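You operate a simulated robot arm through the tools that you are given. There is no shell and no other tool. Be economical: measure what you need, move in short steps, check, and stop when the job is done.

You are at the controls of a simulated two-armed robot. One attempt, no reset.

Task
Open the white cover, put the blue cloth from the top of the long steel bench on the dryer and shut the cover again. Put one of the dowel pins from the top of the long steel bench on the side shelf of the control cabinet. Put the can marked "rust oil" from the top of the long steel bench on the blue cover and the can marked "cleaner" on the long granite slab. Turn the laser spot knob to 2.0. Lift the tan box lid open. Any order will do. Set down upright: can.

The check looks at the end state, three seconds after you hand in, the way a careful person would. Anything else that was tipped, shoved, dropped, spilled or broken makes it a failure. Lids that push on must go on centred and level and be pressed home; caps that screw on are set level and turned clockwise until they are tight. Flat cloth is picked up by pressing the open fingertips on it (5 to 10 N) and closing them slowly along it; thin cloth reads only 2 to 8 mm in the jaws.

Robot
Two 7-joint arms with fingered hands on one trunk, on a base that drives. Base frame: it is fixed to the floor where the robot stands at the start and does not move with it; the origin is under the middle of the robot, x ahead of it, y to its left, z up. Lengths are in mm, angles in degrees, forces in N, time in s.
The left shoulder is at the start at [39, 92, 1109], the right one opposite. With the tool pointing down near the work surface each hand reaches from about 260 to 540 mm from the robot's upright axis, wherever it stands, measured 20 degrees to its own side. Places, roughly: blue cover [-3500, 2750, 750]; can [-3250, 2750, 750]; cloth [-2250, 2750, 750]; dowel pin (2x2x5 cm) [-2600, 2300, 800]; dryer (17x14 cm) [440, 140, 800]; laser spot knob [-5400, 1000, 800]; long granite slab [-800, 2600, 900]; side shelf of the control cabinet (29x14 cm) [1720, 4660, 1240]; tan box lid [3000, -100, 1000]; white cover [400, 100, 900]. Payload 2.1 kg a hand.
Tool frame (each hand has its own): the origin (TCP) lies between the finger pads and is the grasp point; the fingertips stand 20 mm ahead of it; z points along the fingers, y is the line along which they close. Largest opening 68 mm; the body of the gripper starts 23 mm behind the TCP. The gripper is a hand of 5 fingers: y runs from the thumb to the fingers, the wrist lies at [-10, -79, -131] in the tool frame, and closing takes about 1.5 s.
Orientation is that of the tool frame in the base frame, as a unit quaternion [w, x, y, z]. With the fingers straight down and the wrist toward the robot, the tool's x, y and z point along [0, 1, 0], [1, 0, 0] and [0, 0, -1] of the base frame.

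Tools
- The arms move only by the tool send_rows. It takes "left_moves", "right_moves" or both (then of equal length, played together; a hand with none holds still); each is a list of rows, each a list of 7 numbers: the shift along the tool's x, y, z in units of 25 mm (1.0 is 25 mm), then the turn, a rotation vector about the tool's x, y, z in units of 4 degrees (1.0 is 4 degrees), then the closure in counts, from 0 (fully open) to 255 (shut). In form: [[tx, ty, tz, wx, wy, wz, fingers], ...]. A call has 1 to 8 rows; each row shifts and turns the commanded pose from where the row before left it, along the tool's axes as they then stand. A call with a number of a shift or a turn outside -1 to 1 is refused whole. Rows are played at 5 a second. More than 50 mm and 8.6 degrees between two rows, or a gripper value outside its range, and nothing of the call is played. Where a pose cannot be reached the arm comes as near as it can. A force on the tool above 40 N (or 10 N above the force at the start of the call, whichever is more), or a blocked arm, ends the call early, and 0.2 s more pass. Each finger travels about 153 mm/s and halts on what it meets, pressing with about 26 N; the grip force reading is that of the motor and also rises with nothing between the fingers. The clock runs only during rows and for 0.2 s after the last one: add rows that do not move to give the fingers time. It gives the time, the measured TCP pose, the force on the tool (base axes), the opening and the grip force at its end, in the units of the frame above (readings bear some noise), with the torque about the TCP (base axes, N m) and any sound that the robot's microphone picked up, and new pictures: "pictures" is both (left out), scene, wrist or none (wrist: the cameras of the hands that moved).
- Cameras (640 x 400 px; columns grow to the right, rows downward): "scene" is now at [113.2, 34.4, 1272.1]; the picture's right is [0.47, -0.88, 0.00], its down [-0.53, -0.28, -0.80] and it looks along [0.71, 0.38, -0.60] (base axes); focal length 214 px, centre (320, 200). "left" rides on the left gripper at [-54, -58, -72] in its tool frame; the picture's right is [-0.57, -0.39, 0.73], its down [0.73, -0.64, 0.23] and it looks along [0.38, 0.66, 0.65] (tool axes); focal length 226 px, centre (320, 200). "right" rides on the right gripper at [54, -58, -72] in its tool frame; the picture's right is [-0.57, 0.39, -0.73], its down [-0.73, -0.64, 0.23] and it looks along [-0.38, 0.66, 0.65] (tool axes); focal length 226 px, centre (320, 200). There is no depth. A picture from a camera that has moved, and an enlarged one, comes with that camera's place and axes in the base frame and with its lens. The place of the scene camera against the robot may be out by one fixed shift of up to 25 mm in any direction.
- move_column(by): slides the trunk up (or, below 0, down) by that many mm; the arms and the scene camera ride with it, the base frame stays. It gives what a move gives, with no picture.
- steer(legs): drives the robot by 1 to 6 legs, each [ahead, left, turn to the left] in mm, mm and degrees, along the robot's own axes; the way and the turn of a leg run together, so that a leg with both is an arc; at most 1500 mm and 180 degrees a leg. The arms and the cameras ride along, it lands a little off, and it stops where it bumps. It gives what a move gives, and a new picture of the scene camera.
- set_grasp(shape, hand): the hand has 5 fingers and takes this shape, open, in about a second: jaw (thumb against the fingers, like two jaws); tri (thumb and two fingers); tip (a fingertip pinch); poke (one finger out to press); point (the index stretched); flat (the hand flat); cup (the hand cupped); fist (a fist). The gripper value then closes the fingers along that shape, each until it touches; the sizes above hold for jaw. It gives what a move gives, with no picture.
- aim_head(pan, tilt): turns the head with the scene camera to pan (to the left, within 86 degrees either way) and tilt (down, from -29 to 69), counted from straight ahead of the robot. It gives what a move gives, and a new picture of the scene camera.
- close_up(camera, box): a new picture of the part [left, top, right, bottom] of that camera's present view, enlarged. It takes no simulated time.
- finish_job(): hands the job in; it is judged then, once.

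Work in short steps. Places have to be worked out from the pictures, the camera data and where the tool is seen: move nearer, look again, correct. Check each grasp and each placing, and mend what went wrong. You have 186 turns and 260 pictures in all, those below and enlarged ones among them. Open the grippers and draw the arms clear of the work before you hand the job in, unless the task says otherwise.

The tools are called by a JSON object that holds its "api" and its "payload". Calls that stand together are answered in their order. send_rows: Moves the arms, as the interface text tells. Its arguments: {"type":"object","properties":{"left_moves":{"type":"array"},"right_moves":{"type":"array"},"pictures":{"type":"string","enum":["both","scene","wrist","none"]}},"required":[]} The other tools are called the same way: move_column (by) slides the trunk up or down; set_grasp (shape, hand) gives the hand a shape; steer (legs) drives the base; aim_head (pan, tilt) turns the head that bears the scene camera; close_up (camera, box) takes an enlarged picture of a part of a camera's view; finish_job () hands the job in.

At the start:

```text
time: 0.0
left_ee_pos: [280.8, 304.6, 1195.2]
left_tool_rot: [0.001, 0.707, 0.707, 0.0]
left_contact_force: [-0.1, 0.1, 0.5]
left_moment: [0.0, 0.01, -0.02]
left_width: 67.8
left_grip_force: 0.2
left_shape: jaw
right_ee_pos: [363.4, -55.1, 1198.9]
right_tool_rot: [0.0, 0.708, 0.707, 0.0]
right_contact_force: [-0.1, 0.0, 1.0]
right_moment: [-0.02, 0.01, -0.05]
right_width: 67.7
right_grip_force: 0.1
right_shape: jaw
trunk travel left (down, up): [-350.0, 554.0]
robot x, y, heading: [-1.3, 1.0, 0.2]
head pan, tilt: [28.0, 36.9]
```

scene: 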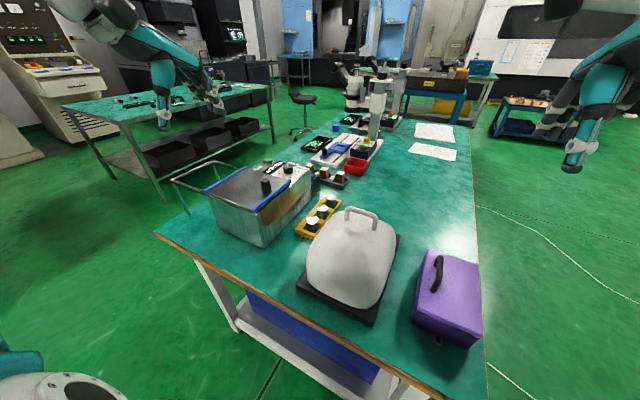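
right: 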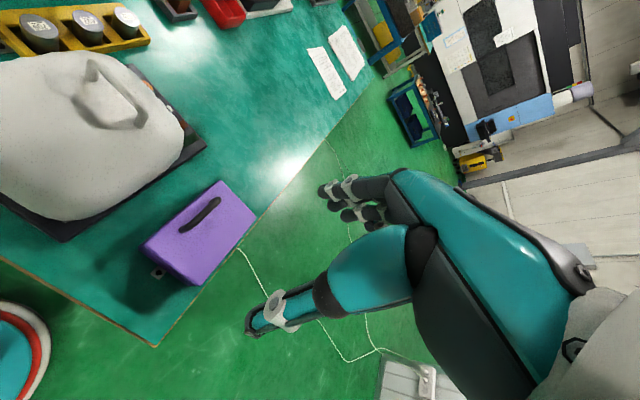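
left: 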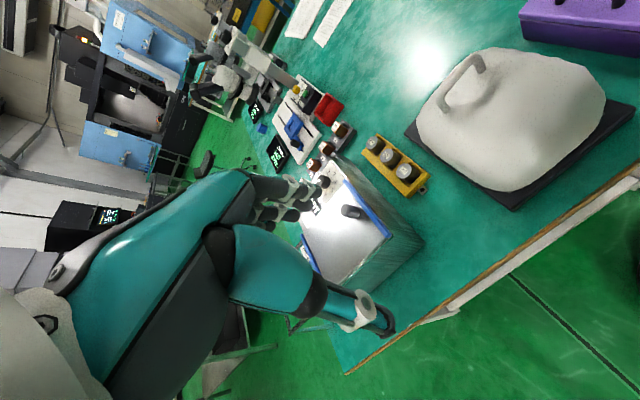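

The white domed cover with a handle is right ahead of me; I'll look closely at it before anything else.

{"api": "close_up", "payload": {"camera": "scene", "box": [200, 150, 520, 350]}}

{"api": "close_up", "payload": {"camera": "left", "box": [320, 0, 640, 220]}}

```text
2.00 times, centred on (360, 250) of scene
camera zoom: at [113.2, 34.4, 1272.1], right [0.47, -0.88, 0.0], down [-0.53, -0.28, -0.8], along [0.71, 0.38, -0.6], focal length 429 px, centre (240, 100)
```

zoom: 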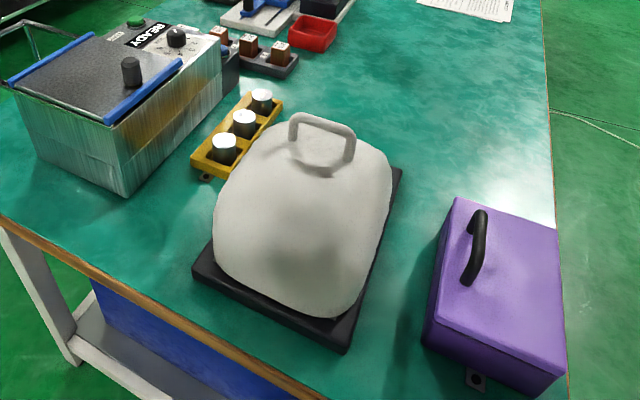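

```text
1.82 times, centred on (480, 110) of left
camera zoom: at [223.4, 249.3, 1267.5], right [-0.39, -0.57, -0.73], down [-0.64, 0.73, -0.23], along [0.66, 0.38, -0.65], focal length 411 px, centre (29, 364)
```

zoom: 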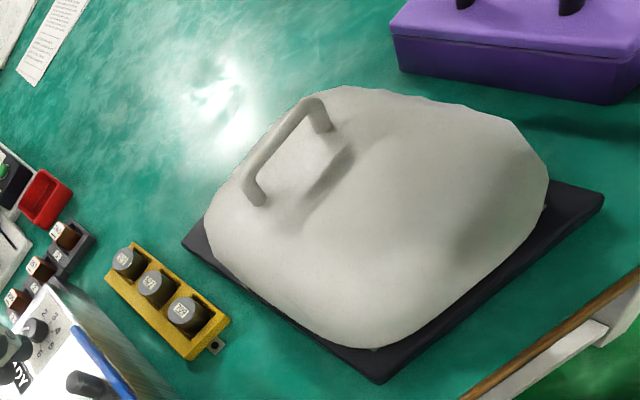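

By triangulation the handle bar runs along y near (485, 126), z about 935, at the middle of the base plate. I'll bring the left hand above it and move the right hand aside.

{"api": "send_rows", "payload": {"left_moves": [[-0.9, 1, 0.5, 0, 0, 0, 0], [-0.9, 1, 0.5, 0, 0, 0, 0], [-0.9, 1, 0.5, 0, 0, 0, 0], [-0.9, 1, 0.5, 0, 0, 0, 0], [-0.9, 1, 0.5, 0, 0, 0, 0], [-0.9, 1, 0.5, 0, 0, 0, 0], [-0.9, 1, 0.5, 0, 0, 0, 0], [-0.9, 1, 0.5, 0, 0, 0, 0]], "right_moves": [[-0.8, -0.3, 0, 0, 0, 0, 0], [-0.8, -0.3, 0, 0, 0, 0, 0], [-0.8, -0.3, 0, 0, 0, 0, 0], [-0.8, -0.3, 0, 0, 0, 0, 0], [-0.8, -0.3, 0, 0, 0, 0, 0], [-0.8, -0.3, 0, 0, 0, 0, 0], [-0.8, -0.3, 0, 0, 0, 0, 0], [-0.8, -0.3, 0, 0, 0, 0, 0]]}}

```text
time: 1.8
left_ee_pos: [463.2, 140.3, 1102.4]
left_tool_rot: [-0.001, 0.706, 0.708, -0.001]
left_contact_force: [0.3, 0.1, 0.6]
left_moment: [-0.01, -0.02, 0.02]
left_width: 67.7
left_grip_force: 0.1
left_shape: jaw
left hand out of reach, approached as far as the arm can: row 8
right_ee_pos: [303.6, -215.6, 1198.9]
right_tool_rot: [0.0, 0.708, 0.707, 0.0]
right_contact_force: [-0.2, -0.3, 0.3]
right_moment: [0.04, 0.01, 0.0]
right_width: 67.7
right_grip_force: 0.1
right_shape: jaw
trunk travel left (down, up): [-350.0, 554.0]
robot x, y, heading: [-1.3, 0.9, -0.0]
head pan, tilt: [28.0, 36.9]
camera scene: at [112.9, 34.2, 1272.1], right [0.47, -0.88, 0.0], down [-0.53, -0.28, -0.8], along [0.71, 0.38, -0.6], focal length 214 px, centre (320, 200)
camera right: at [244.3, -160.6, 1270.1], right [0.39, -0.57, 0.73], down [-0.64, -0.73, -0.23], along [0.66, -0.38, -0.65], focal length 226 px, centre (320, 200)
camera left: at [406.5, 85.2, 1174.7], right [-0.39, -0.57, -0.73], down [-0.64, 0.73, -0.23], along [0.66, 0.38, -0.65], focal length 226 px, centre (320, 200)
```

scene: 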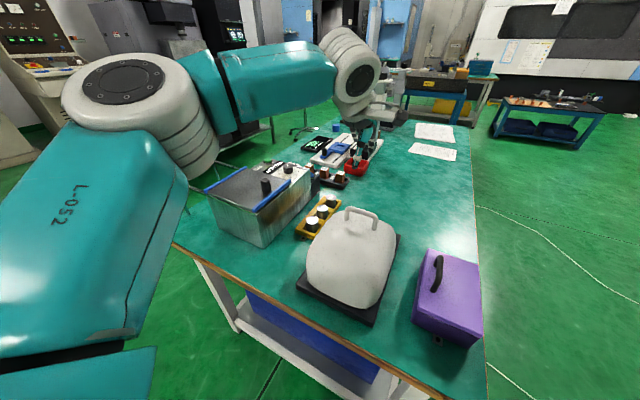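
right: 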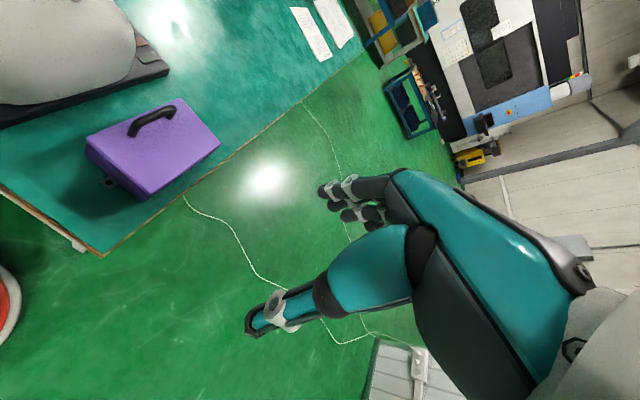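
left: 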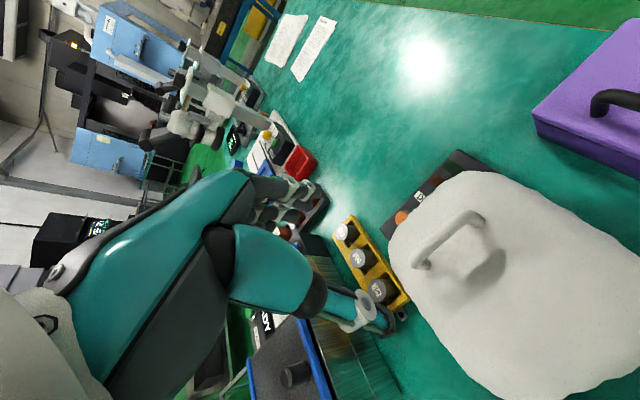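

Two left-wrist views agree: handle ends at about (480,162,933) and (477,91,935). There's a label strip and an orange button at the far side of the base; I'll zoom there.

{"api": "close_up", "payload": {"camera": "left", "box": [340, 130, 640, 400]}}

```text
1.48 times, centred on (490, 265) of left
camera zoom: at [406.5, 85.2, 1174.7], right [-0.39, -0.57, -0.73], down [-0.64, 0.73, -0.23], along [0.66, 0.38, -0.65], focal length 335 px, centre (68, 104)
```

zoom: 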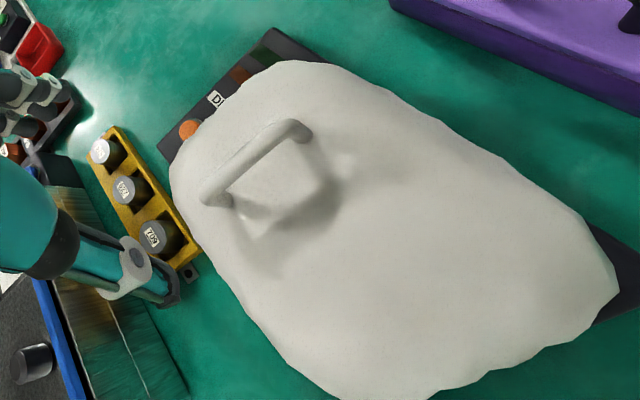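

The handle should fit between the open fingers. I'll descend over it to z ≈ 940 and check.

{"api": "send_rows", "payload": {"left_moves": [[-0.1, 0.12, 0.9, 0, 0, 0, 0], [-0.1, 0.12, 0.9, 0, 0, 0, 0], [-0.1, 0.1, 0.9, 0, 0, 0, 0], [-0.1, 0.1, 0.9, 0, 0, 0, 0], [-0.06, 0.1, 0.9, 0, 0, 0, 0], [-0.1, 0.1, 0.9, 0, 0, 0, 0], [0, 0, 0.9, 0, 0, 0, 0]], "pictures": "both"}}

```text
time: 3.4
left_ee_pos: [463.3, 137.0, 952.3]
left_tool_rot: [0.0, 0.707, 0.707, 0.0]
left_contact_force: [0.2, 0.5, 0.1]
left_moment: [-0.01, -0.02, 0.01]
left_width: 67.6
left_grip_force: 0.1
left_shape: jaw
left hand out of reach, approached as far as the arm can: row 5, 6, 7
right_ee_pos: [305.5, -215.8, 1200.0]
right_tool_rot: [-0.001, 0.707, 0.708, 0.0]
right_contact_force: [0.3, 0.3, -0.8]
right_moment: [-0.03, -0.06, -0.01]
right_width: 67.8
right_grip_force: 0.1
right_shape: jaw
trunk travel left (down, up): [-350.0, 554.0]
robot x, y, heading: [2.4, -1.1, 0.1]
head pan, tilt: [28.0, 36.9]
camera scene: at [113.2, 34.3, 1272.1], right [0.47, -0.88, 0.0], down [-0.53, -0.28, -0.8], along [0.71, 0.38, -0.6], focal length 214 px, centre (320, 200)
camera left: at [405.1, 82.7, 1023.4], right [-0.39, -0.57, -0.73], down [-0.64, 0.73, -0.23], along [0.66, 0.38, -0.65], focal length 226 px, centre (320, 200)
```

scene: 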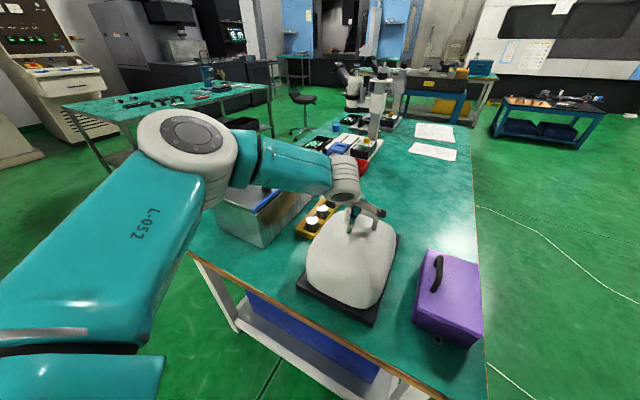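
left: 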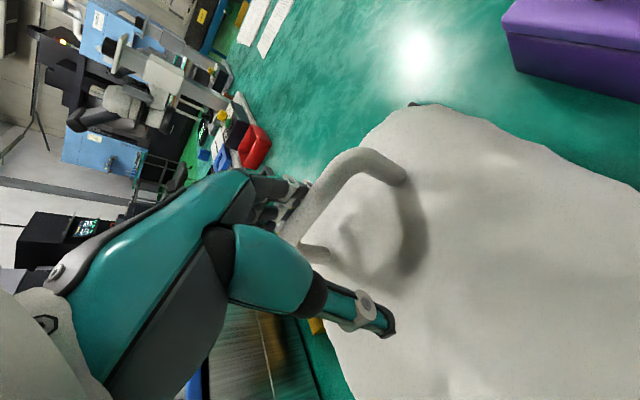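

The arm is at its reach limit about 16 mm short. I'll raise slightly and drive 40 mm ahead.

{"api": "send_rows", "payload": {"left_moves": [[0, 0, -1, 0, 0, 0, 0], [0, 0, -1, 0, 0, 0, 0], [0, 0, -0.5, 0, 0, 0, 0]], "pictures": "none"}}

{"api": "steer", "payload": {"legs": [[40, 0, 0]]}}

```text
time: 4.2
left_ee_pos: [462.4, 137.7, 1014.6]
left_tool_rot: [0.0, 0.707, 0.707, 0.0]
left_contact_force: [-0.7, -0.1, 0.2]
left_moment: [0.02, 0.05, 0.0]
left_width: 67.5
left_grip_force: 0.1
left_shape: jaw
right_ee_pos: [302.3, -215.7, 1199.3]
right_tool_rot: [0.0, 0.707, 0.707, 0.0]
right_contact_force: [-0.3, -0.1, -0.1]
right_moment: [0.02, -0.04, -0.04]
right_width: 67.7
right_grip_force: 0.1
right_shape: jaw
trunk travel left (down, up): [-350.0, 554.0]
robot x, y, heading: [-1.4, 2.4, -0.0]
head pan, tilt: [28.0, 36.9]
```

```text
time: 5.1
left_ee_pos: [502.8, 138.1, 1014.1]
left_tool_rot: [0.0, 0.707, 0.708, -0.001]
left_contact_force: [-0.2, 0.8, -0.2]
left_moment: [0.04, 0.02, 0.02]
left_width: 68.0
left_grip_force: 0.1
left_shape: jaw
right_ee_pos: [344.0, -215.3, 1199.0]
right_tool_rot: [0.001, 0.707, 0.708, 0.0]
right_contact_force: [-0.2, 0.5, -0.6]
right_moment: [0.0, -0.01, 0.03]
right_width: 67.6
right_grip_force: 0.0
right_shape: jaw
trunk travel left (down, up): [-350.0, 554.0]
robot x, y, heading: [42.0, 0.6, -0.1]
head pan, tilt: [28.0, 36.9]
camera scene: at [153.5, 34.4, 1272.1], right [0.47, -0.88, 0.0], down [-0.53, -0.28, -0.8], along [0.71, 0.38, -0.6], focal length 214 px, centre (320, 200)
```

scene: 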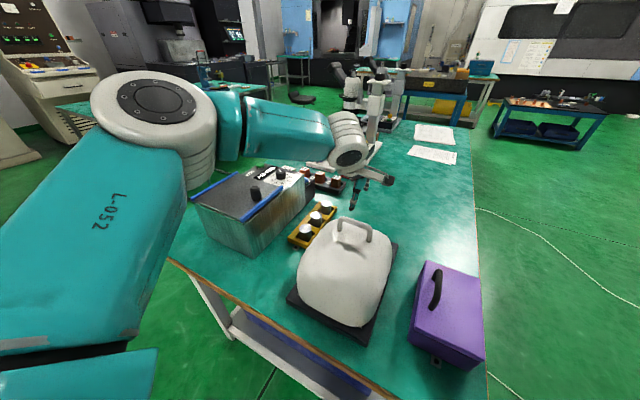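

Drove cleanly. Now I centre over the bar, go down to z ≈ 933 and close.

{"api": "send_rows", "payload": {"left_moves": [[-0.2, -0.5, 0.5, 0, 0, 0, 0], [-0.2, -0.46, 0.5, 0, 0, 0, 0], [-0.04, 0, 0.8, 0, 0, 0, 0], [0, 0, 0.8, 0, 0, 0, 0], [0, 0, 0.6, 0, 0, 0, 0]], "pictures": "wrist"}}

```text
time: 6.3
left_ee_pos: [479.1, 127.0, 934.5]
left_tool_rot: [0.0, 0.706, 0.708, 0.001]
left_contact_force: [0.2, 0.1, 3.1]
left_moment: [-0.01, 0.07, 0.0]
left_width: 67.9
left_grip_force: 0.0
left_shape: jaw
right_ee_pos: [344.3, -214.7, 1198.7]
right_tool_rot: [0.0, 0.707, 0.708, 0.0]
right_contact_force: [0.7, 0.4, -0.2]
right_moment: [-0.02, 0.02, -0.01]
right_width: 67.7
right_grip_force: 0.0
right_shape: jaw
trunk travel left (down, up): [-350.0, 554.0]
robot x, y, heading: [38.8, -0.7, -0.2]
head pan, tilt: [28.0, 36.9]
camera left: at [421.0, 72.0, 1005.8], right [-0.39, -0.57, -0.73], down [-0.64, 0.73, -0.23], along [0.66, 0.38, -0.65], focal length 226 px, centre (320, 200)
```

left: 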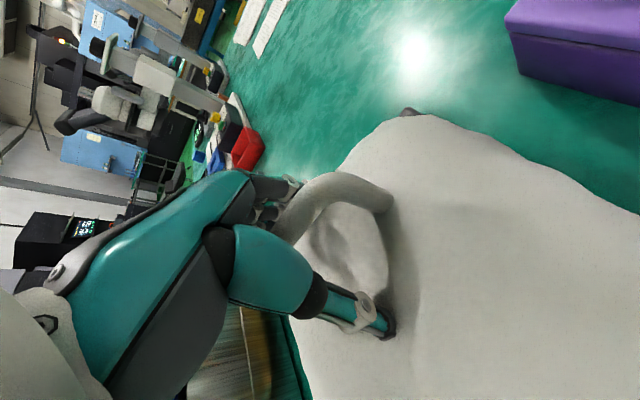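

The bar lies between thumb and fingers; fingertips just touch the dome. Closing.

{"api": "send_rows", "payload": {"left_moves": [[0, 0, -0.1, 0, 0, 0, 255], [0, 0, 0, 0, 0, 0, 255], [0, 0, 0, 0, 0, 0, 255], [0, 0, 0, 0, 0, 0, 255], [0, 0, 0, 0, 0, 0, 255], [0, 0, 0, 0, 0, 0, 255], [0, 0, 0, 0, 0, 0, 255]], "pictures": "none"}}

{"api": "send_rows", "payload": {"left_moves": [[0, 0, -0.2, 0, 0, 0, 255], [0, 0, -0.2, 0, 0, 0, 255], [0, 0, -0.2, 0, 0, 0, 255], [0, 0, 0, 0, 0, 0, 255]], "pictures": "both"}}

```text
time: 7.9
left_ee_pos: [480.4, 127.8, 936.7]
left_tool_rot: [-0.001, 0.707, 0.708, 0.0]
left_contact_force: [10.7, -1.0, 8.6]
left_moment: [0.09, 0.1, 0.03]
left_width: 0.0
left_grip_force: 25.5
left_shape: jaw
right_ee_pos: [345.0, -214.4, 1199.3]
right_tool_rot: [0.0, 0.707, 0.708, 0.0]
right_contact_force: [0.6, -0.9, 0.6]
right_moment: [0.01, 0.01, 0.0]
right_width: 67.7
right_grip_force: 0.1
right_shape: jaw
trunk travel left (down, up): [-350.0, 554.0]
robot x, y, heading: [41.2, -1.3, 0.3]
head pan, tilt: [28.0, 36.9]
```

```text
time: 8.9
left_ee_pos: [477.1, 127.2, 950.5]
left_tool_rot: [-0.002, 0.707, 0.708, -0.002]
left_contact_force: [-22.5, -2.0, -28.8]
left_moment: [-0.01, -0.49, 0.05]
left_width: 2.1
left_grip_force: 25.7
left_shape: jaw
right_ee_pos: [342.5, -215.5, 1198.9]
right_tool_rot: [0.0, 0.707, 0.708, -0.001]
right_contact_force: [0.1, -1.1, 0.0]
right_moment: [0.03, -0.01, 0.02]
right_width: 67.9
right_grip_force: 0.0
right_shape: jaw
trunk travel left (down, up): [-350.0, 554.0]
robot x, y, heading: [40.6, -1.5, 0.4]
head pan, tilt: [28.0, 36.9]
camera scene: at [151.7, 34.7, 1271.9], right [0.47, -0.88, 0.0], down [-0.53, -0.28, -0.8], along [0.71, 0.38, -0.6], focal length 214 px, centre (320, 200)
camera left: at [419.5, 72.2, 1022.2], right [-0.39, -0.57, -0.73], down [-0.64, 0.73, -0.23], along [0.66, 0.38, -0.65], focal length 226 px, centre (320, 200)
```

scene: 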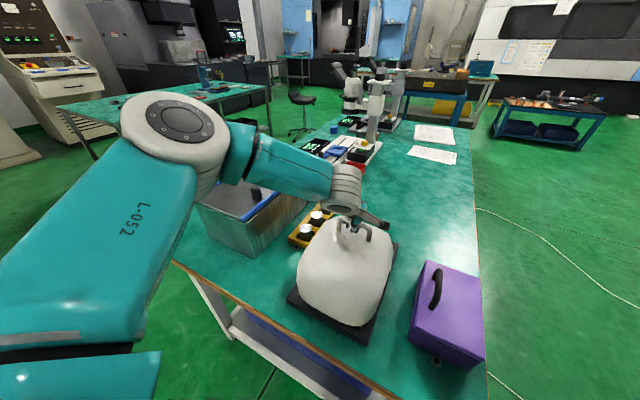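
left: 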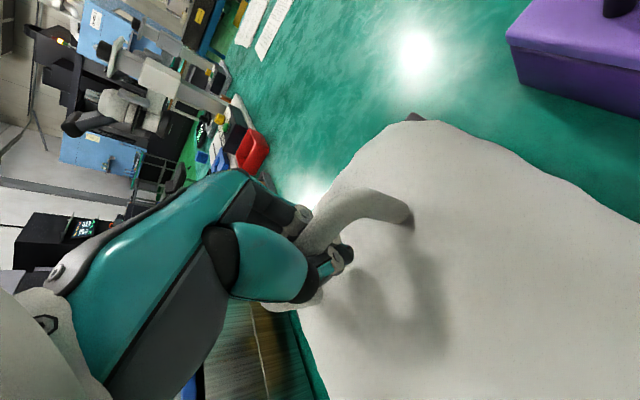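

The fingers have closed in a ring under the bar, and the lid pulls the hand back and down. That fits a hinge on the near side, so I'll follow an arc up and back toward me in small steps.

{"api": "send_rows", "payload": {"left_moves": [[0, -0.4, 0, 0, 0, 0, 255], [0, -0.3, -0.3, 0, 0, 0, 255], [0, -0.3, -0.3, 0, 0, 0, 255], [0, -0.3, -0.3, 0, 0, 0, 255], [0, 0, 0, 0, 0, 0, 255]], "pictures": "both"}}

```text
time: 10.1
left_ee_pos: [445.7, 126.6, 973.8]
left_tool_rot: [-0.001, 0.707, 0.708, -0.001]
left_contact_force: [-22.2, -3.3, -39.5]
left_moment: [0.02, -0.53, 0.05]
left_width: 2.2
left_grip_force: 26.1
left_shape: jaw
right_ee_pos: [343.0, -215.3, 1199.1]
right_tool_rot: [0.0, 0.706, 0.708, -0.001]
right_contact_force: [-0.3, 0.2, 0.6]
right_moment: [-0.02, 0.02, 0.02]
right_width: 67.9
right_grip_force: 0.1
right_shape: jaw
trunk travel left (down, up): [-350.0, 554.0]
robot x, y, heading: [36.3, 1.0, 0.2]
head pan, tilt: [28.0, 36.9]
camera scene: at [152.6, 34.7, 1271.8], right [0.47, -0.88, 0.0], down [-0.53, -0.28, -0.8], along [0.71, 0.38, -0.6], focal length 214 px, centre (320, 200)
camera left: at [388.4, 72.4, 1045.0], right [-0.39, -0.57, -0.73], down [-0.64, 0.73, -0.23], along [0.66, 0.38, -0.65], focal length 226 px, centre (320, 200)
```

scene: 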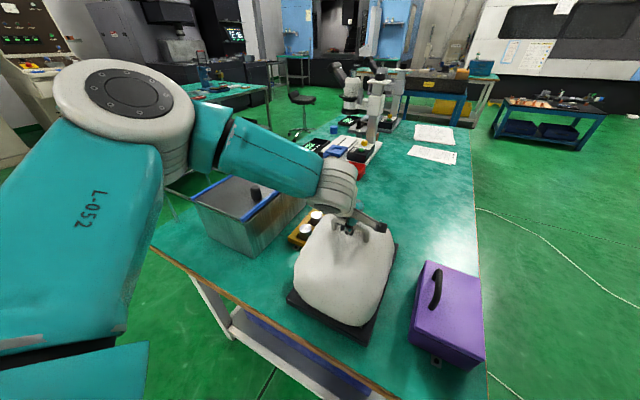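
left: 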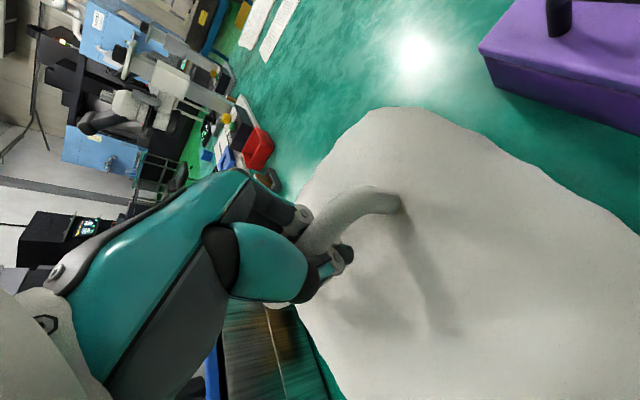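

The lid is swinging about a near-side hinge near (348, 815). I'll keep following the arc, tilting the hand slightly with it.

{"api": "send_rows", "payload": {"left_moves": [[0, -0.68, -0.1, -1, 0, 0, 255], [0, -0.7, -0.35, -1, 0, 0, 255], [0, -0.75, -0.2, -1, 0, 0, 255], [0, 0, 0, 0, 0, 0, 255]], "pictures": "both"}}

```text
time: 11.1
left_ee_pos: [392.4, 127.0, 986.8]
left_tool_rot: [0.074, 0.703, 0.704, 0.075]
left_contact_force: [0.5, -2.5, 2.9]
left_moment: [0.09, -0.03, 0.01]
left_width: 0.2
left_grip_force: 25.9
left_shape: jaw
right_ee_pos: [342.5, -217.2, 1198.7]
right_tool_rot: [0.0, 0.707, 0.707, 0.0]
right_contact_force: [0.1, 0.1, 0.6]
right_moment: [0.06, 0.0, -0.01]
right_width: 67.6
right_grip_force: 0.0
right_shape: jaw
trunk travel left (down, up): [-350.0, 554.0]
robot x, y, heading: [37.2, -3.7, -0.1]
head pan, tilt: [28.0, 36.9]
camera scene: at [153.2, 34.0, 1272.2], right [0.47, -0.88, 0.0], down [-0.53, -0.28, -0.8], along [0.71, 0.38, -0.6], focal length 214 px, centre (320, 200)
camera left: at [320.8, 72.1, 1044.5], right [-0.23, -0.57, -0.79], down [-0.58, 0.73, -0.36], along [0.78, 0.38, -0.49], focal length 226 px, centre (320, 200)
```

scene: 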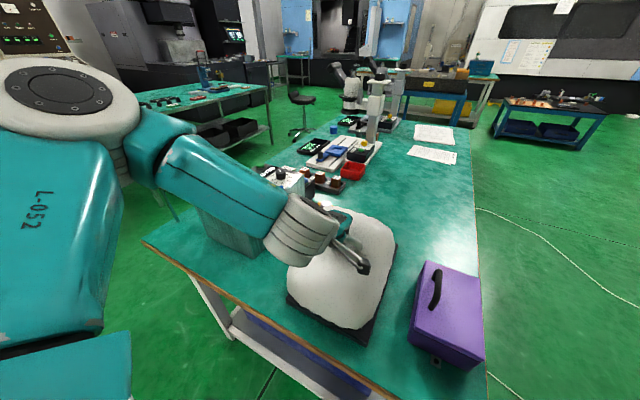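
left: 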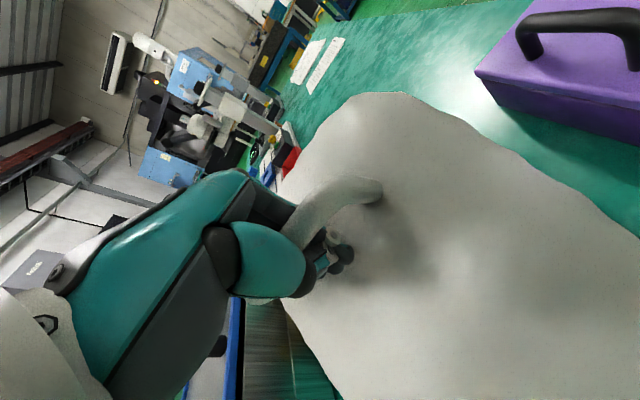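

Force fell to zero; I need to see whether the lid is still on the hook.

{"api": "close_up", "payload": {"camera": "scene", "box": [240, 170, 440, 350]}}

{"api": "close_up", "payload": {"camera": "left", "box": [220, 100, 480, 330]}}

```text
2.22 times, centred on (340, 260) of scene
camera zoom: at [153.2, 34.0, 1272.2], right [0.47, -0.88, 0.0], down [-0.53, -0.28, -0.8], along [0.71, 0.38, -0.6], focal length 477 px, centre (276, 67)
```

zoom: 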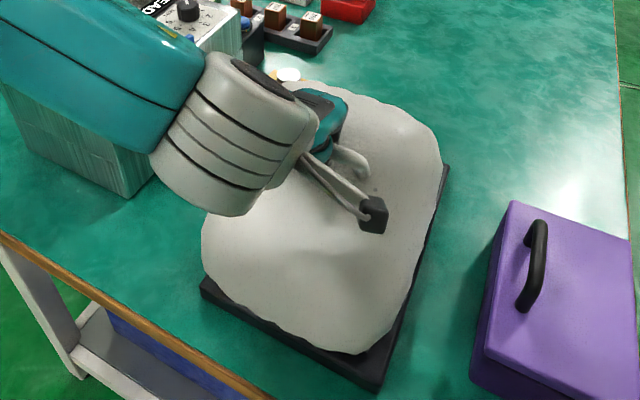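

```text
1.74 times, centred on (350, 215) of left
camera zoom: at [320.8, 72.1, 1044.5], right [-0.23, -0.57, -0.79], down [-0.58, 0.73, -0.36], along [0.78, 0.38, -0.49], focal length 393 px, centre (268, 174)
```

zoom: 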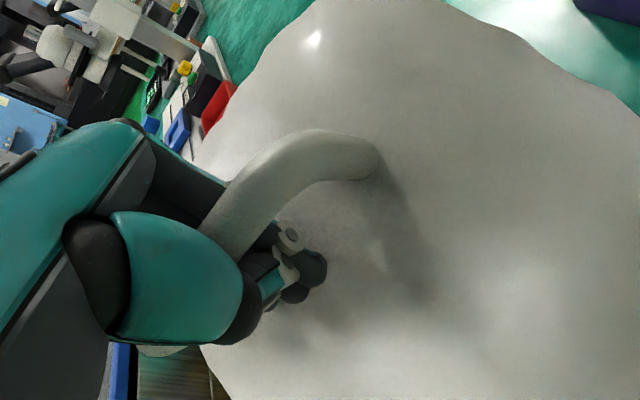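

The handle is still hooked and the lid's far side has risen about 34°; it appears to be near balance. Continuing along the arc.

{"api": "send_rows", "payload": {"left_moves": [[0, -0.68, -0.27, -1, 0, 0, 255], [0, -0.71, -0.29, -1, 0, 0, 255], [0, -0.68, -0.25, 0, 0, 0, 255], [0, -0.7, -0.2, 0, 0, 0, 255], [0, 0, 0, 0, 0, 0, 255]], "pictures": "both"}}

```text
time: 12.3
left_ee_pos: [374.2, 123.8, 988.1]
left_tool_rot: [0.124, 0.696, 0.697, 0.124]
left_contact_force: [1.0, 2.4, 9.3]
left_moment: [0.0, 0.12, 0.02]
left_width: 0.0
left_grip_force: 25.7
left_shape: jaw
left hand out of reach, approached as far as the arm can: row 2, 3, 4
right_ee_pos: [342.2, -214.9, 1199.1]
right_tool_rot: [0.0, 0.706, 0.708, 0.0]
right_contact_force: [-0.3, 0.2, 0.2]
right_moment: [-0.03, 0.01, 0.01]
right_width: 67.7
right_grip_force: 0.1
right_shape: jaw
trunk travel left (down, up): [-350.0, 554.0]
robot x, y, heading: [40.3, -0.9, 0.1]
head pan, tilt: [28.0, 36.9]
camera scene: at [152.7, 34.8, 1272.2], right [0.47, -0.88, 0.0], down [-0.53, -0.28, -0.8], along [0.71, 0.38, -0.6], focal length 214 px, centre (320, 200)
camera left: at [295.8, 68.9, 1034.7], right [-0.11, -0.57, -0.82], down [-0.52, 0.73, -0.44], along [0.84, 0.38, -0.38], focal length 226 px, centre (320, 200)
```

scene: 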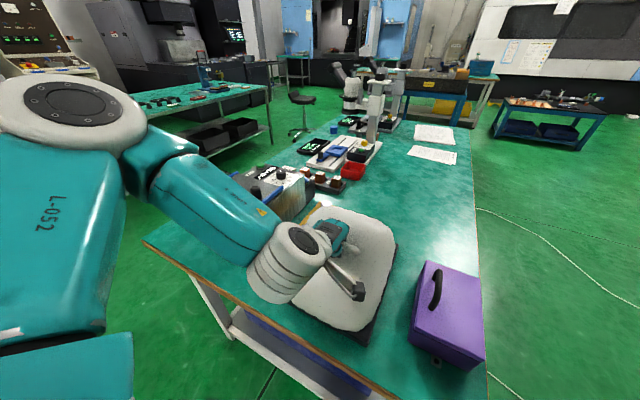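
left: 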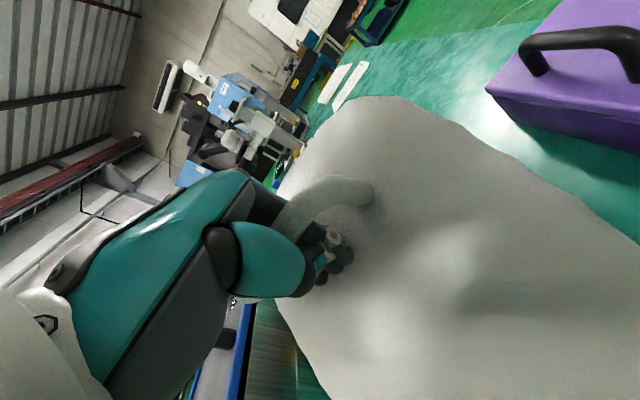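

The hand is too near my trunk to go on, but the arc is now nearly level, so backing the base 60 mm will carry the lid onward.

{"api": "steer", "payload": {"legs": [[-60, 0, 0]]}}

{"api": "close_up", "payload": {"camera": "left", "box": [160, 50, 640, 400]}}

```text
time: 13.2
left_ee_pos: [314.8, 123.7, 986.3]
left_tool_rot: [0.122, 0.696, 0.697, 0.122]
left_contact_force: [-0.1, -2.1, -0.8]
left_moment: [0.04, -0.01, -0.02]
left_width: 0.0
left_grip_force: 26.5
left_shape: jaw
right_ee_pos: [284.5, -215.2, 1197.6]
right_tool_rot: [0.0, 0.706, 0.708, 0.0]
right_contact_force: [-0.7, 0.1, -0.2]
right_moment: [-0.06, 0.05, 0.02]
right_width: 67.7
right_grip_force: 0.1
right_shape: jaw
trunk travel left (down, up): [-350.0, 554.0]
robot x, y, heading: [-18.5, -0.7, 0.1]
head pan, tilt: [28.0, 36.9]
camera scene: at [93.5, 34.2, 1272.0], right [0.47, -0.88, 0.0], down [-0.53, -0.28, -0.8], along [0.71, 0.38, -0.6], focal length 214 px, centre (320, 200)
```

scene: 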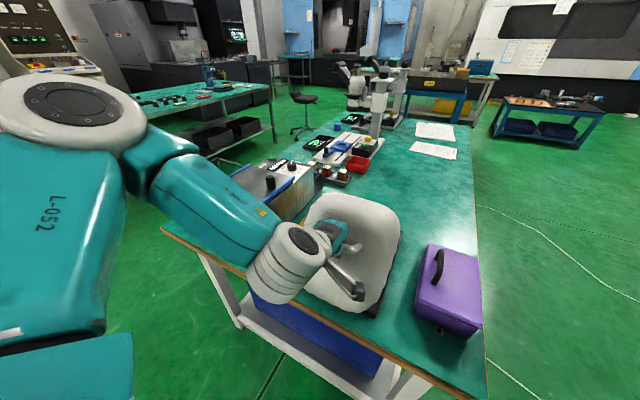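

```text
1.14 times, centred on (400, 225) of left
camera zoom: at [236.2, 68.4, 1034.3], right [-0.12, -0.57, -0.82], down [-0.52, 0.73, -0.43], along [0.84, 0.38, -0.38], focal length 258 px, centre (229, 171)
```

zoom: 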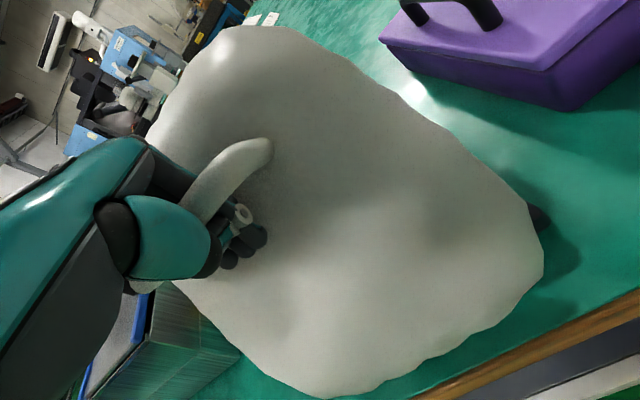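

The lid stands about 60° open with near-zero load. I'll back another 25 mm and lower a touch to get it past any balance point.

{"api": "steer", "payload": {"legs": [[-25, 0, 0]]}}

{"api": "send_rows", "payload": {"left_moves": [[0, -0.1, 0.25, 0, 0, 0, 255], [0, -0.1, 0.25, 0, 0, 0, 255], [0, 0, 0, 0, 0, 0, 255]], "pictures": "both"}}

```text
time: 14.1
left_ee_pos: [291.7, 123.8, 985.3]
left_tool_rot: [0.12, 0.696, 0.697, 0.121]
left_contact_force: [6.0, -2.6, -24.5]
left_moment: [0.01, -0.15, 0.01]
left_width: 0.1
left_grip_force: 26.1
left_shape: jaw
right_ee_pos: [262.4, -214.5, 1198.0]
right_tool_rot: [0.001, 0.706, 0.708, 0.0]
right_contact_force: [0.7, 0.4, 0.2]
right_moment: [0.02, 0.0, -0.02]
right_width: 67.6
right_grip_force: 0.1
right_shape: jaw
trunk travel left (down, up): [-350.0, 554.0]
robot x, y, heading: [-45.7, -1.5, -0.1]
head pan, tilt: [28.0, 36.9]
camera scene: at [71.0, 34.5, 1271.7], right [0.47, -0.88, 0.0], down [-0.53, -0.28, -0.8], along [0.7, 0.38, -0.6], focal length 214 px, centre (320, 200)
```

scene: 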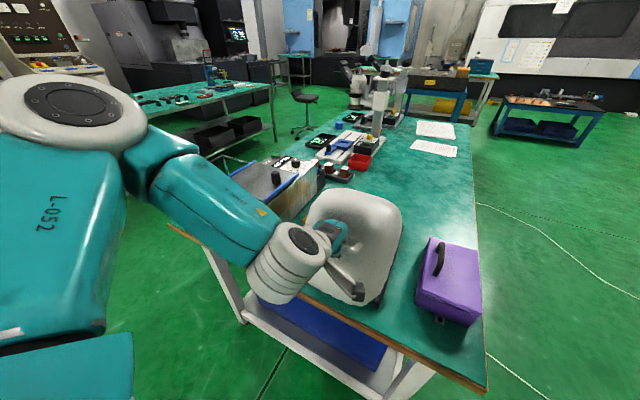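

```text
time: 14.9
left_ee_pos: [288.3, 121.7, 974.1]
left_tool_rot: [0.122, 0.696, 0.696, 0.123]
left_contact_force: [-4.7, -4.5, 11.7]
left_moment: [0.18, -0.01, -0.06]
left_width: 0.0
left_grip_force: 26.2
left_shape: jaw
right_ee_pos: [257.5, -217.0, 1199.2]
right_tool_rot: [0.0, 0.706, 0.708, 0.001]
right_contact_force: [0.5, -0.3, 0.6]
right_moment: [-0.02, 0.04, -0.01]
right_width: 67.5
right_grip_force: 0.0
right_shape: jaw
trunk travel left (down, up): [-350.0, 554.0]
robot x, y, heading: [-42.2, -1.7, 0.0]
head pan, tilt: [28.0, 36.9]
camera scene: at [67.3, 33.4, 1272.4], right [0.47, -0.88, 0.0], down [-0.53, -0.28, -0.8], along [0.71, 0.38, -0.6], focal length 214 px, centre (320, 200)
camera left: at [210.0, 67.3, 1021.2], right [-0.12, -0.57, -0.82], down [-0.52, 0.73, -0.43], along [0.84, 0.38, -0.38], focal length 226 px, centre (320, 200)
```

scene: 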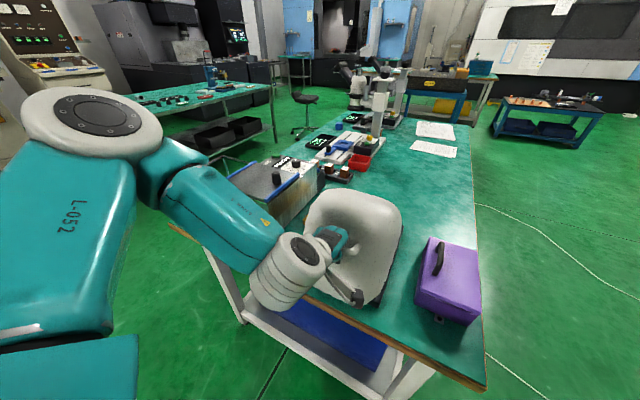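
left: 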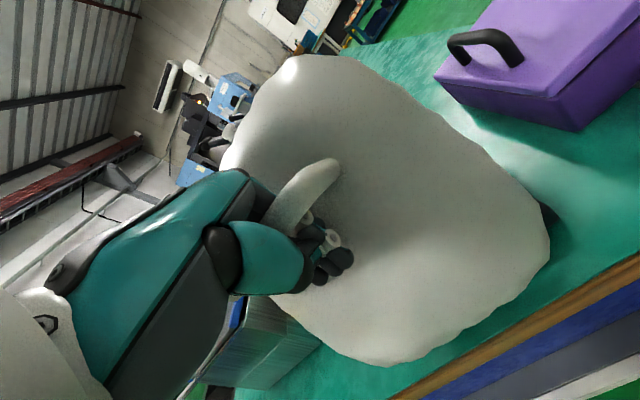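

The lid is about 70° open and lightly loaded. I'll open the fingers part way to test whether it stays.

{"api": "send_rows", "payload": {"left_moves": [[0, 0, 0, 0, 0, 0, 200], [0, 0, 0, 0, 0, 0, 160], [0, 0, 0, 0, 0, 0, 130], [0, 0, 0, 0, 0, 0, 110], [0, 0, 0, 0, 0, 0, 110]], "pictures": "both"}}

```text
time: 16.1
left_ee_pos: [287.4, 122.9, 973.6]
left_tool_rot: [0.122, 0.696, 0.696, 0.123]
left_contact_force: [-8.9, 1.7, 18.2]
left_moment: [0.36, 0.44, -0.11]
left_width: 30.2
left_grip_force: 0.1
left_shape: jaw
right_ee_pos: [257.1, -214.3, 1198.5]
right_tool_rot: [0.0, 0.707, 0.707, 0.001]
right_contact_force: [0.3, -0.8, 0.1]
right_moment: [-0.02, 0.0, -0.01]
right_width: 67.8
right_grip_force: 0.1
right_shape: jaw
trunk travel left (down, up): [-350.0, 554.0]
robot x, y, heading: [-45.0, -0.6, 0.2]
head pan, tilt: [28.0, 36.9]
camera scene: at [66.2, 34.1, 1272.5], right [0.47, -0.88, 0.0], down [-0.53, -0.28, -0.8], along [0.71, 0.38, -0.6], focal length 214 px, centre (320, 200)
camera left: at [209.2, 68.0, 1021.3], right [-0.11, -0.57, -0.82], down [-0.52, 0.73, -0.43], along [0.84, 0.38, -0.38], focal length 226 px, centre (320, 200)
```

scene: 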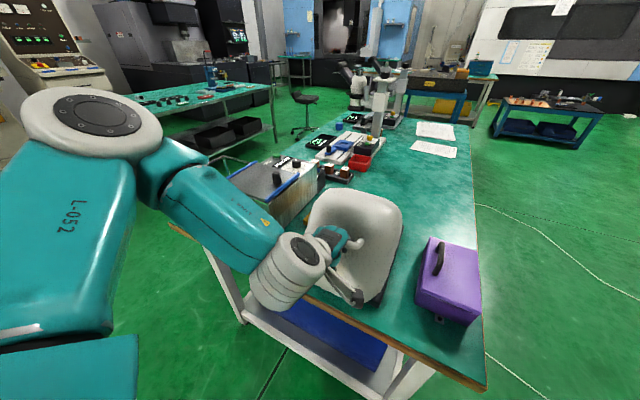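
left: 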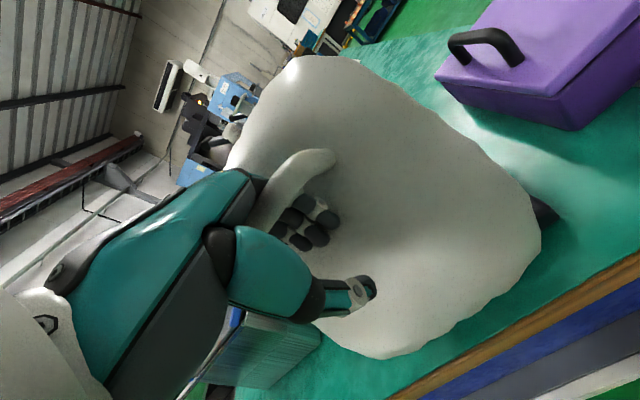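

Bar is loose between thumb and fingers and the lid hasn't moved. Withdrawing along the tool axis.

{"api": "send_rows", "payload": {"left_moves": [[0, 0, -0.5, 0, 0, 0, 110], [0, 0, -0.7, 0, 0, 0, 110], [0, 0, -0.8, 0, 0, 0, 110], [0, 0, -0.8, 0, 0, 0, 110], [0, 0, -0.8, 0, 0, 0, 110]], "pictures": "both"}}

```text
time: 17.3
left_ee_pos: [285.5, 121.8, 1059.5]
left_tool_rot: [0.121, 0.696, 0.697, 0.122]
left_contact_force: [0.6, -0.3, -0.5]
left_moment: [0.01, 0.01, 0.0]
left_width: 38.7
left_grip_force: 0.0
left_shape: jaw
left hand out of reach, approached as far as the arm can: row 1, 2, 3, 4
right_ee_pos: [258.9, -214.5, 1198.6]
right_tool_rot: [0.0, 0.706, 0.708, -0.001]
right_contact_force: [0.0, 0.5, 0.1]
right_moment: [0.01, -0.02, -0.02]
right_width: 67.8
right_grip_force: 0.1
right_shape: jaw
trunk travel left (down, up): [-350.0, 554.0]
robot x, y, heading: [-45.5, 2.9, 0.2]
head pan, tilt: [28.0, 36.9]
camera scene: at [68.6, 34.3, 1272.1], right [0.47, -0.88, 0.0], down [-0.53, -0.28, -0.8], along [0.71, 0.38, -0.6], focal length 214 px, centre (320, 200)
camera left: at [206.5, 65.8, 1108.0], right [-0.12, -0.57, -0.82], down [-0.53, 0.73, -0.43], along [0.84, 0.38, -0.38], focal length 226 px, centre (320, 200)
```

scene: 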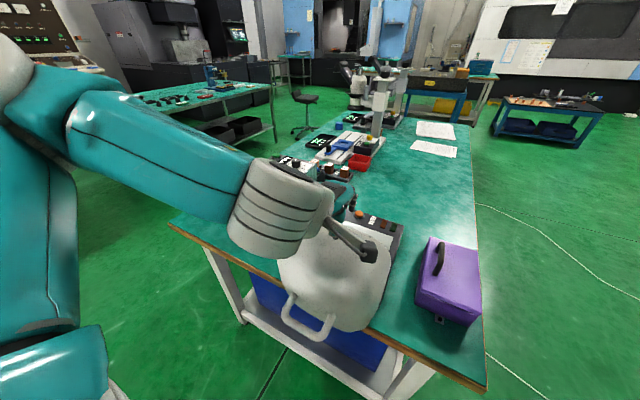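
left: 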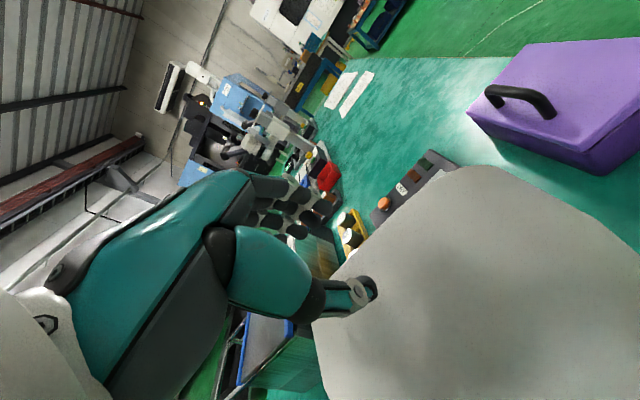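

The lid has swung fully open and stays. I'll raise the hand clear, back off 450 mm and look at the dryer.

{"api": "send_rows", "payload": {"left_moves": [[0, 0, -1, 0.7, 0, 0, 0], [0, 0, -1, 1, 0, 0, 0], [0, 0, -1, 1, 0, 0, 0], [0, 0, 0, 1, 0, 0, 0], [0, 0, 0, 1, 0, 0, 0]], "pictures": "none"}}

{"api": "steer", "payload": {"legs": [[-450, 0, 0]]}}

{"api": "aim_head", "payload": {"pan": 5, "tilt": 35}}

{"api": "close_up", "payload": {"camera": "scene", "box": [220, 60, 420, 260]}}

```text
time: 18.5
left_ee_pos: [260.7, 121.0, 1128.8]
left_tool_rot: [0.006, 0.706, 0.708, 0.007]
left_contact_force: [-0.2, 0.0, 0.2]
left_moment: [0.03, 0.02, 0.02]
left_width: 68.1
left_grip_force: 0.0
left_shape: jaw
right_ee_pos: [259.0, -215.2, 1199.4]
right_tool_rot: [0.0, 0.707, 0.708, -0.001]
right_contact_force: [1.1, 0.8, 0.3]
right_moment: [-0.01, -0.02, 0.0]
right_width: 67.8
right_grip_force: 0.0
right_shape: jaw
trunk travel left (down, up): [-350.0, 554.0]
robot x, y, heading: [-41.4, 0.3, 0.1]
head pan, tilt: [28.0, 36.9]
```

```text
time: 21.2
left_ee_pos: [-198.5, 119.2, 1128.7]
left_tool_rot: [0.006, 0.708, 0.707, 0.006]
left_contact_force: [0.3, 0.8, 0.1]
left_moment: [0.03, -0.01, -0.02]
left_width: 67.7
left_grip_force: 0.1
left_shape: jaw
right_ee_pos: [-201.0, -216.2, 1200.2]
right_tool_rot: [0.0, 0.707, 0.707, 0.0]
right_contact_force: [-0.6, 0.6, -0.3]
right_moment: [-0.02, 0.02, -0.04]
right_width: 67.6
right_grip_force: 0.1
right_shape: jaw
trunk travel left (down, up): [-350.0, 554.0]
robot x, y, heading: [-506.4, -1.0, -0.0]
head pan, tilt: [28.0, 36.9]
camera scene: at [-390.7, 34.1, 1272.1], right [0.47, -0.88, 0.0], down [-0.53, -0.28, -0.8], along [0.71, 0.37, -0.6], focal length 214 px, centre (320, 200)
```

scene: 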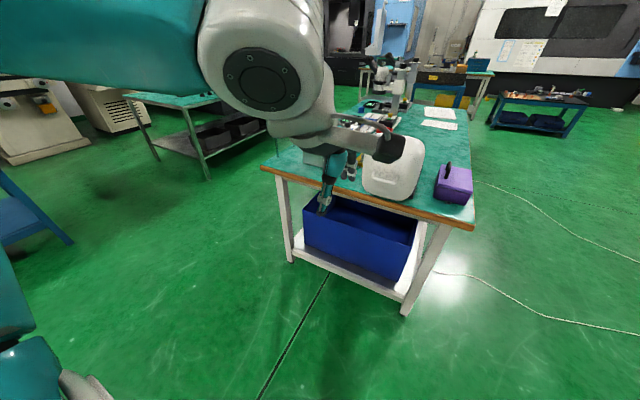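

```text
time: 22.1
left_ee_pos: [-200.0, 120.4, 1129.3]
left_tool_rot: [0.006, 0.708, 0.706, 0.007]
left_contact_force: [0.4, -0.6, 0.2]
left_moment: [0.0, -0.01, 0.01]
left_width: 67.9
left_grip_force: 0.1
left_shape: jaw
right_ee_pos: [-200.5, -215.7, 1197.6]
right_tool_rot: [0.0, 0.708, 0.707, 0.001]
right_contact_force: [0.5, -0.5, -0.1]
right_moment: [0.03, -0.02, -0.01]
right_width: 67.8
right_grip_force: 0.3
right_shape: jaw
trunk travel left (down, up): [-350.0, 554.0]
robot x, y, heading: [-505.5, -0.6, -0.2]
head pan, tilt: [5.0, 35.0]
camera scene: at [-379.8, 1.0, 1275.0], right [0.09, -1.0, 0.0], down [-0.57, -0.05, -0.82], along [0.82, 0.07, -0.57], focal length 214 px, centre (320, 200)
```

scene: 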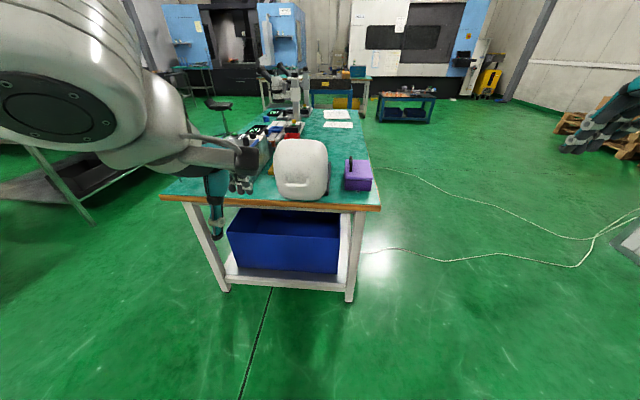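

```text
2.00 times, centred on (320, 160) of scene
camera zoom: at [-379.8, 1.0, 1275.0], right [0.09, -1.0, 0.0], down [-0.57, -0.05, -0.82], along [0.82, 0.07, -0.57], focal length 429 px, centre (320, 280)
```

zoom: 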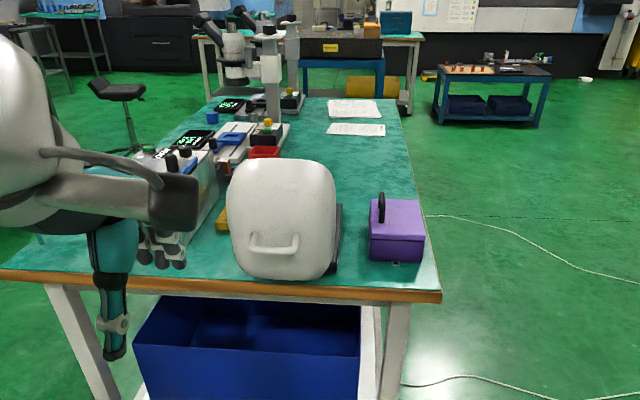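

The lid stands open at about 100° on its own. Now I turn left 120° to see the way to the steel bench.

{"api": "aim_head", "payload": {"pan": 0, "tilt": 20}}

{"api": "steer", "payload": {"legs": [[0, 0, 120]]}}

```text
time: 22.9
left_ee_pos: [-198.1, 120.5, 1129.5]
left_tool_rot: [0.006, 0.708, 0.706, 0.006]
left_contact_force: [0.2, -0.3, -0.1]
left_moment: [-0.01, -0.02, 0.02]
left_width: 67.9
left_grip_force: 0.0
left_shape: jaw
right_ee_pos: [-200.2, -216.5, 1198.0]
right_tool_rot: [0.001, 0.708, 0.706, 0.001]
right_contact_force: [0.0, 0.4, 0.6]
right_moment: [-0.02, 0.06, 0.05]
right_width: 67.8
right_grip_force: 0.0
right_shape: jaw
trunk travel left (down, up): [-350.0, 554.0]
robot x, y, heading: [-505.1, 2.0, -0.1]
head pan, tilt: [0.0, 20.0]
camera scene: at [-374.4, -6.7, 1298.7], right [0.0, -1.0, 0.0], down [-0.34, 0.0, -0.94], along [0.94, 0.0, -0.34], focal length 214 px, centre (320, 200)
```

scene: 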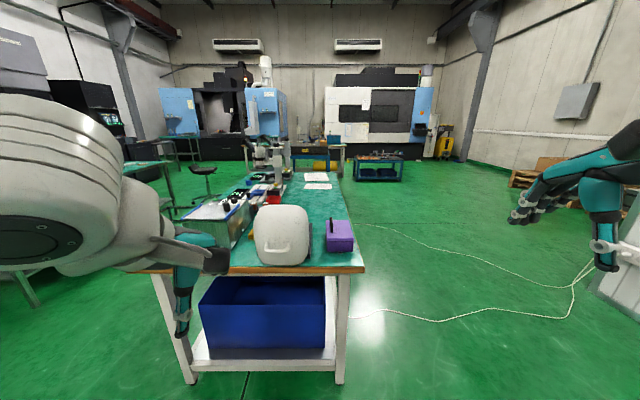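

```text
time: 28.3
left_ee_pos: [-761.1, 203.5, 1129.2]
left_tool_rot: [-0.002, -0.259, 0.966, 0.008]
left_contact_force: [-0.6, 0.1, -0.1]
left_moment: [-0.01, -0.01, -0.01]
left_width: 67.8
left_grip_force: 0.2
left_shape: jaw
right_ee_pos: [-469.2, 370.6, 1199.1]
right_tool_rot: [0.0, -0.259, 0.966, 0.0]
right_contact_force: [0.0, 0.3, -0.3]
right_moment: [-0.01, -0.05, 0.01]
right_width: 67.6
right_grip_force: 0.0
right_shape: jaw
trunk travel left (down, up): [-350.0, 554.0]
robot x, y, heading: [-503.6, -0.9, 120.0]
head pan, tilt: [0.0, 20.0]
camera scene: at [-568.1, 105.3, 1298.8], right [0.87, 0.5, 0.0], down [0.17, -0.3, -0.94], along [-0.47, 0.81, -0.34], focal length 214 px, centre (320, 200)
```

scene: 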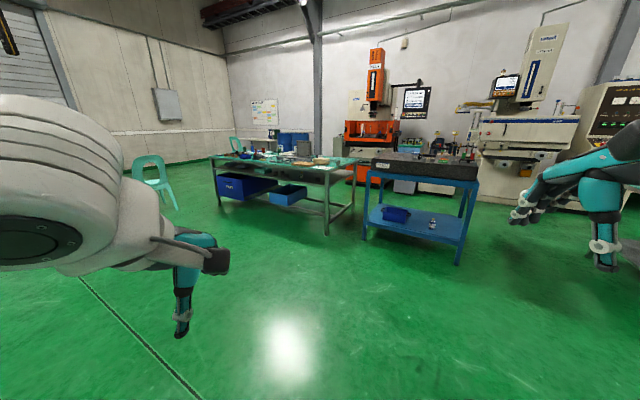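

The teal-topped steel bench is ahead (x about -3700…-1650, y about 2150…3000), with the granite table on its right. I'll zoom in on it.

{"api": "close_up", "payload": {"camera": "scene", "box": [200, 110, 360, 210]}}

{"api": "close_up", "payload": {"camera": "scene", "box": [340, 110, 500, 210]}}

```text
4.00 times, centred on (280, 160) of scene
camera zoom: at [-568.1, 105.3, 1298.8], right [0.87, 0.5, 0.0], down [0.17, -0.3, -0.94], along [-0.47, 0.81, -0.34], focal length 858 px, centre (480, 360)
```

zoom: 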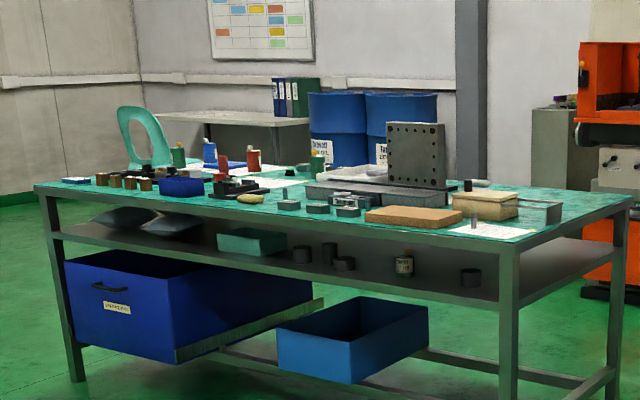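

```text
4.00 times, centred on (420, 160) of scene
camera zoom: at [-568.1, 105.3, 1298.8], right [0.87, 0.5, 0.0], down [0.17, -0.3, -0.94], along [-0.47, 0.81, -0.34], focal length 858 px, centre (-80, 360)
```

zoom: 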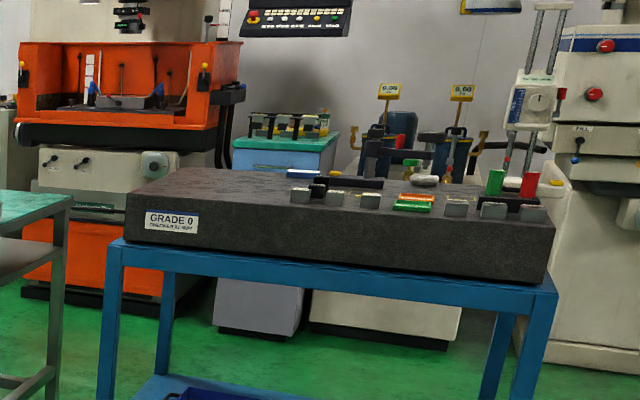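

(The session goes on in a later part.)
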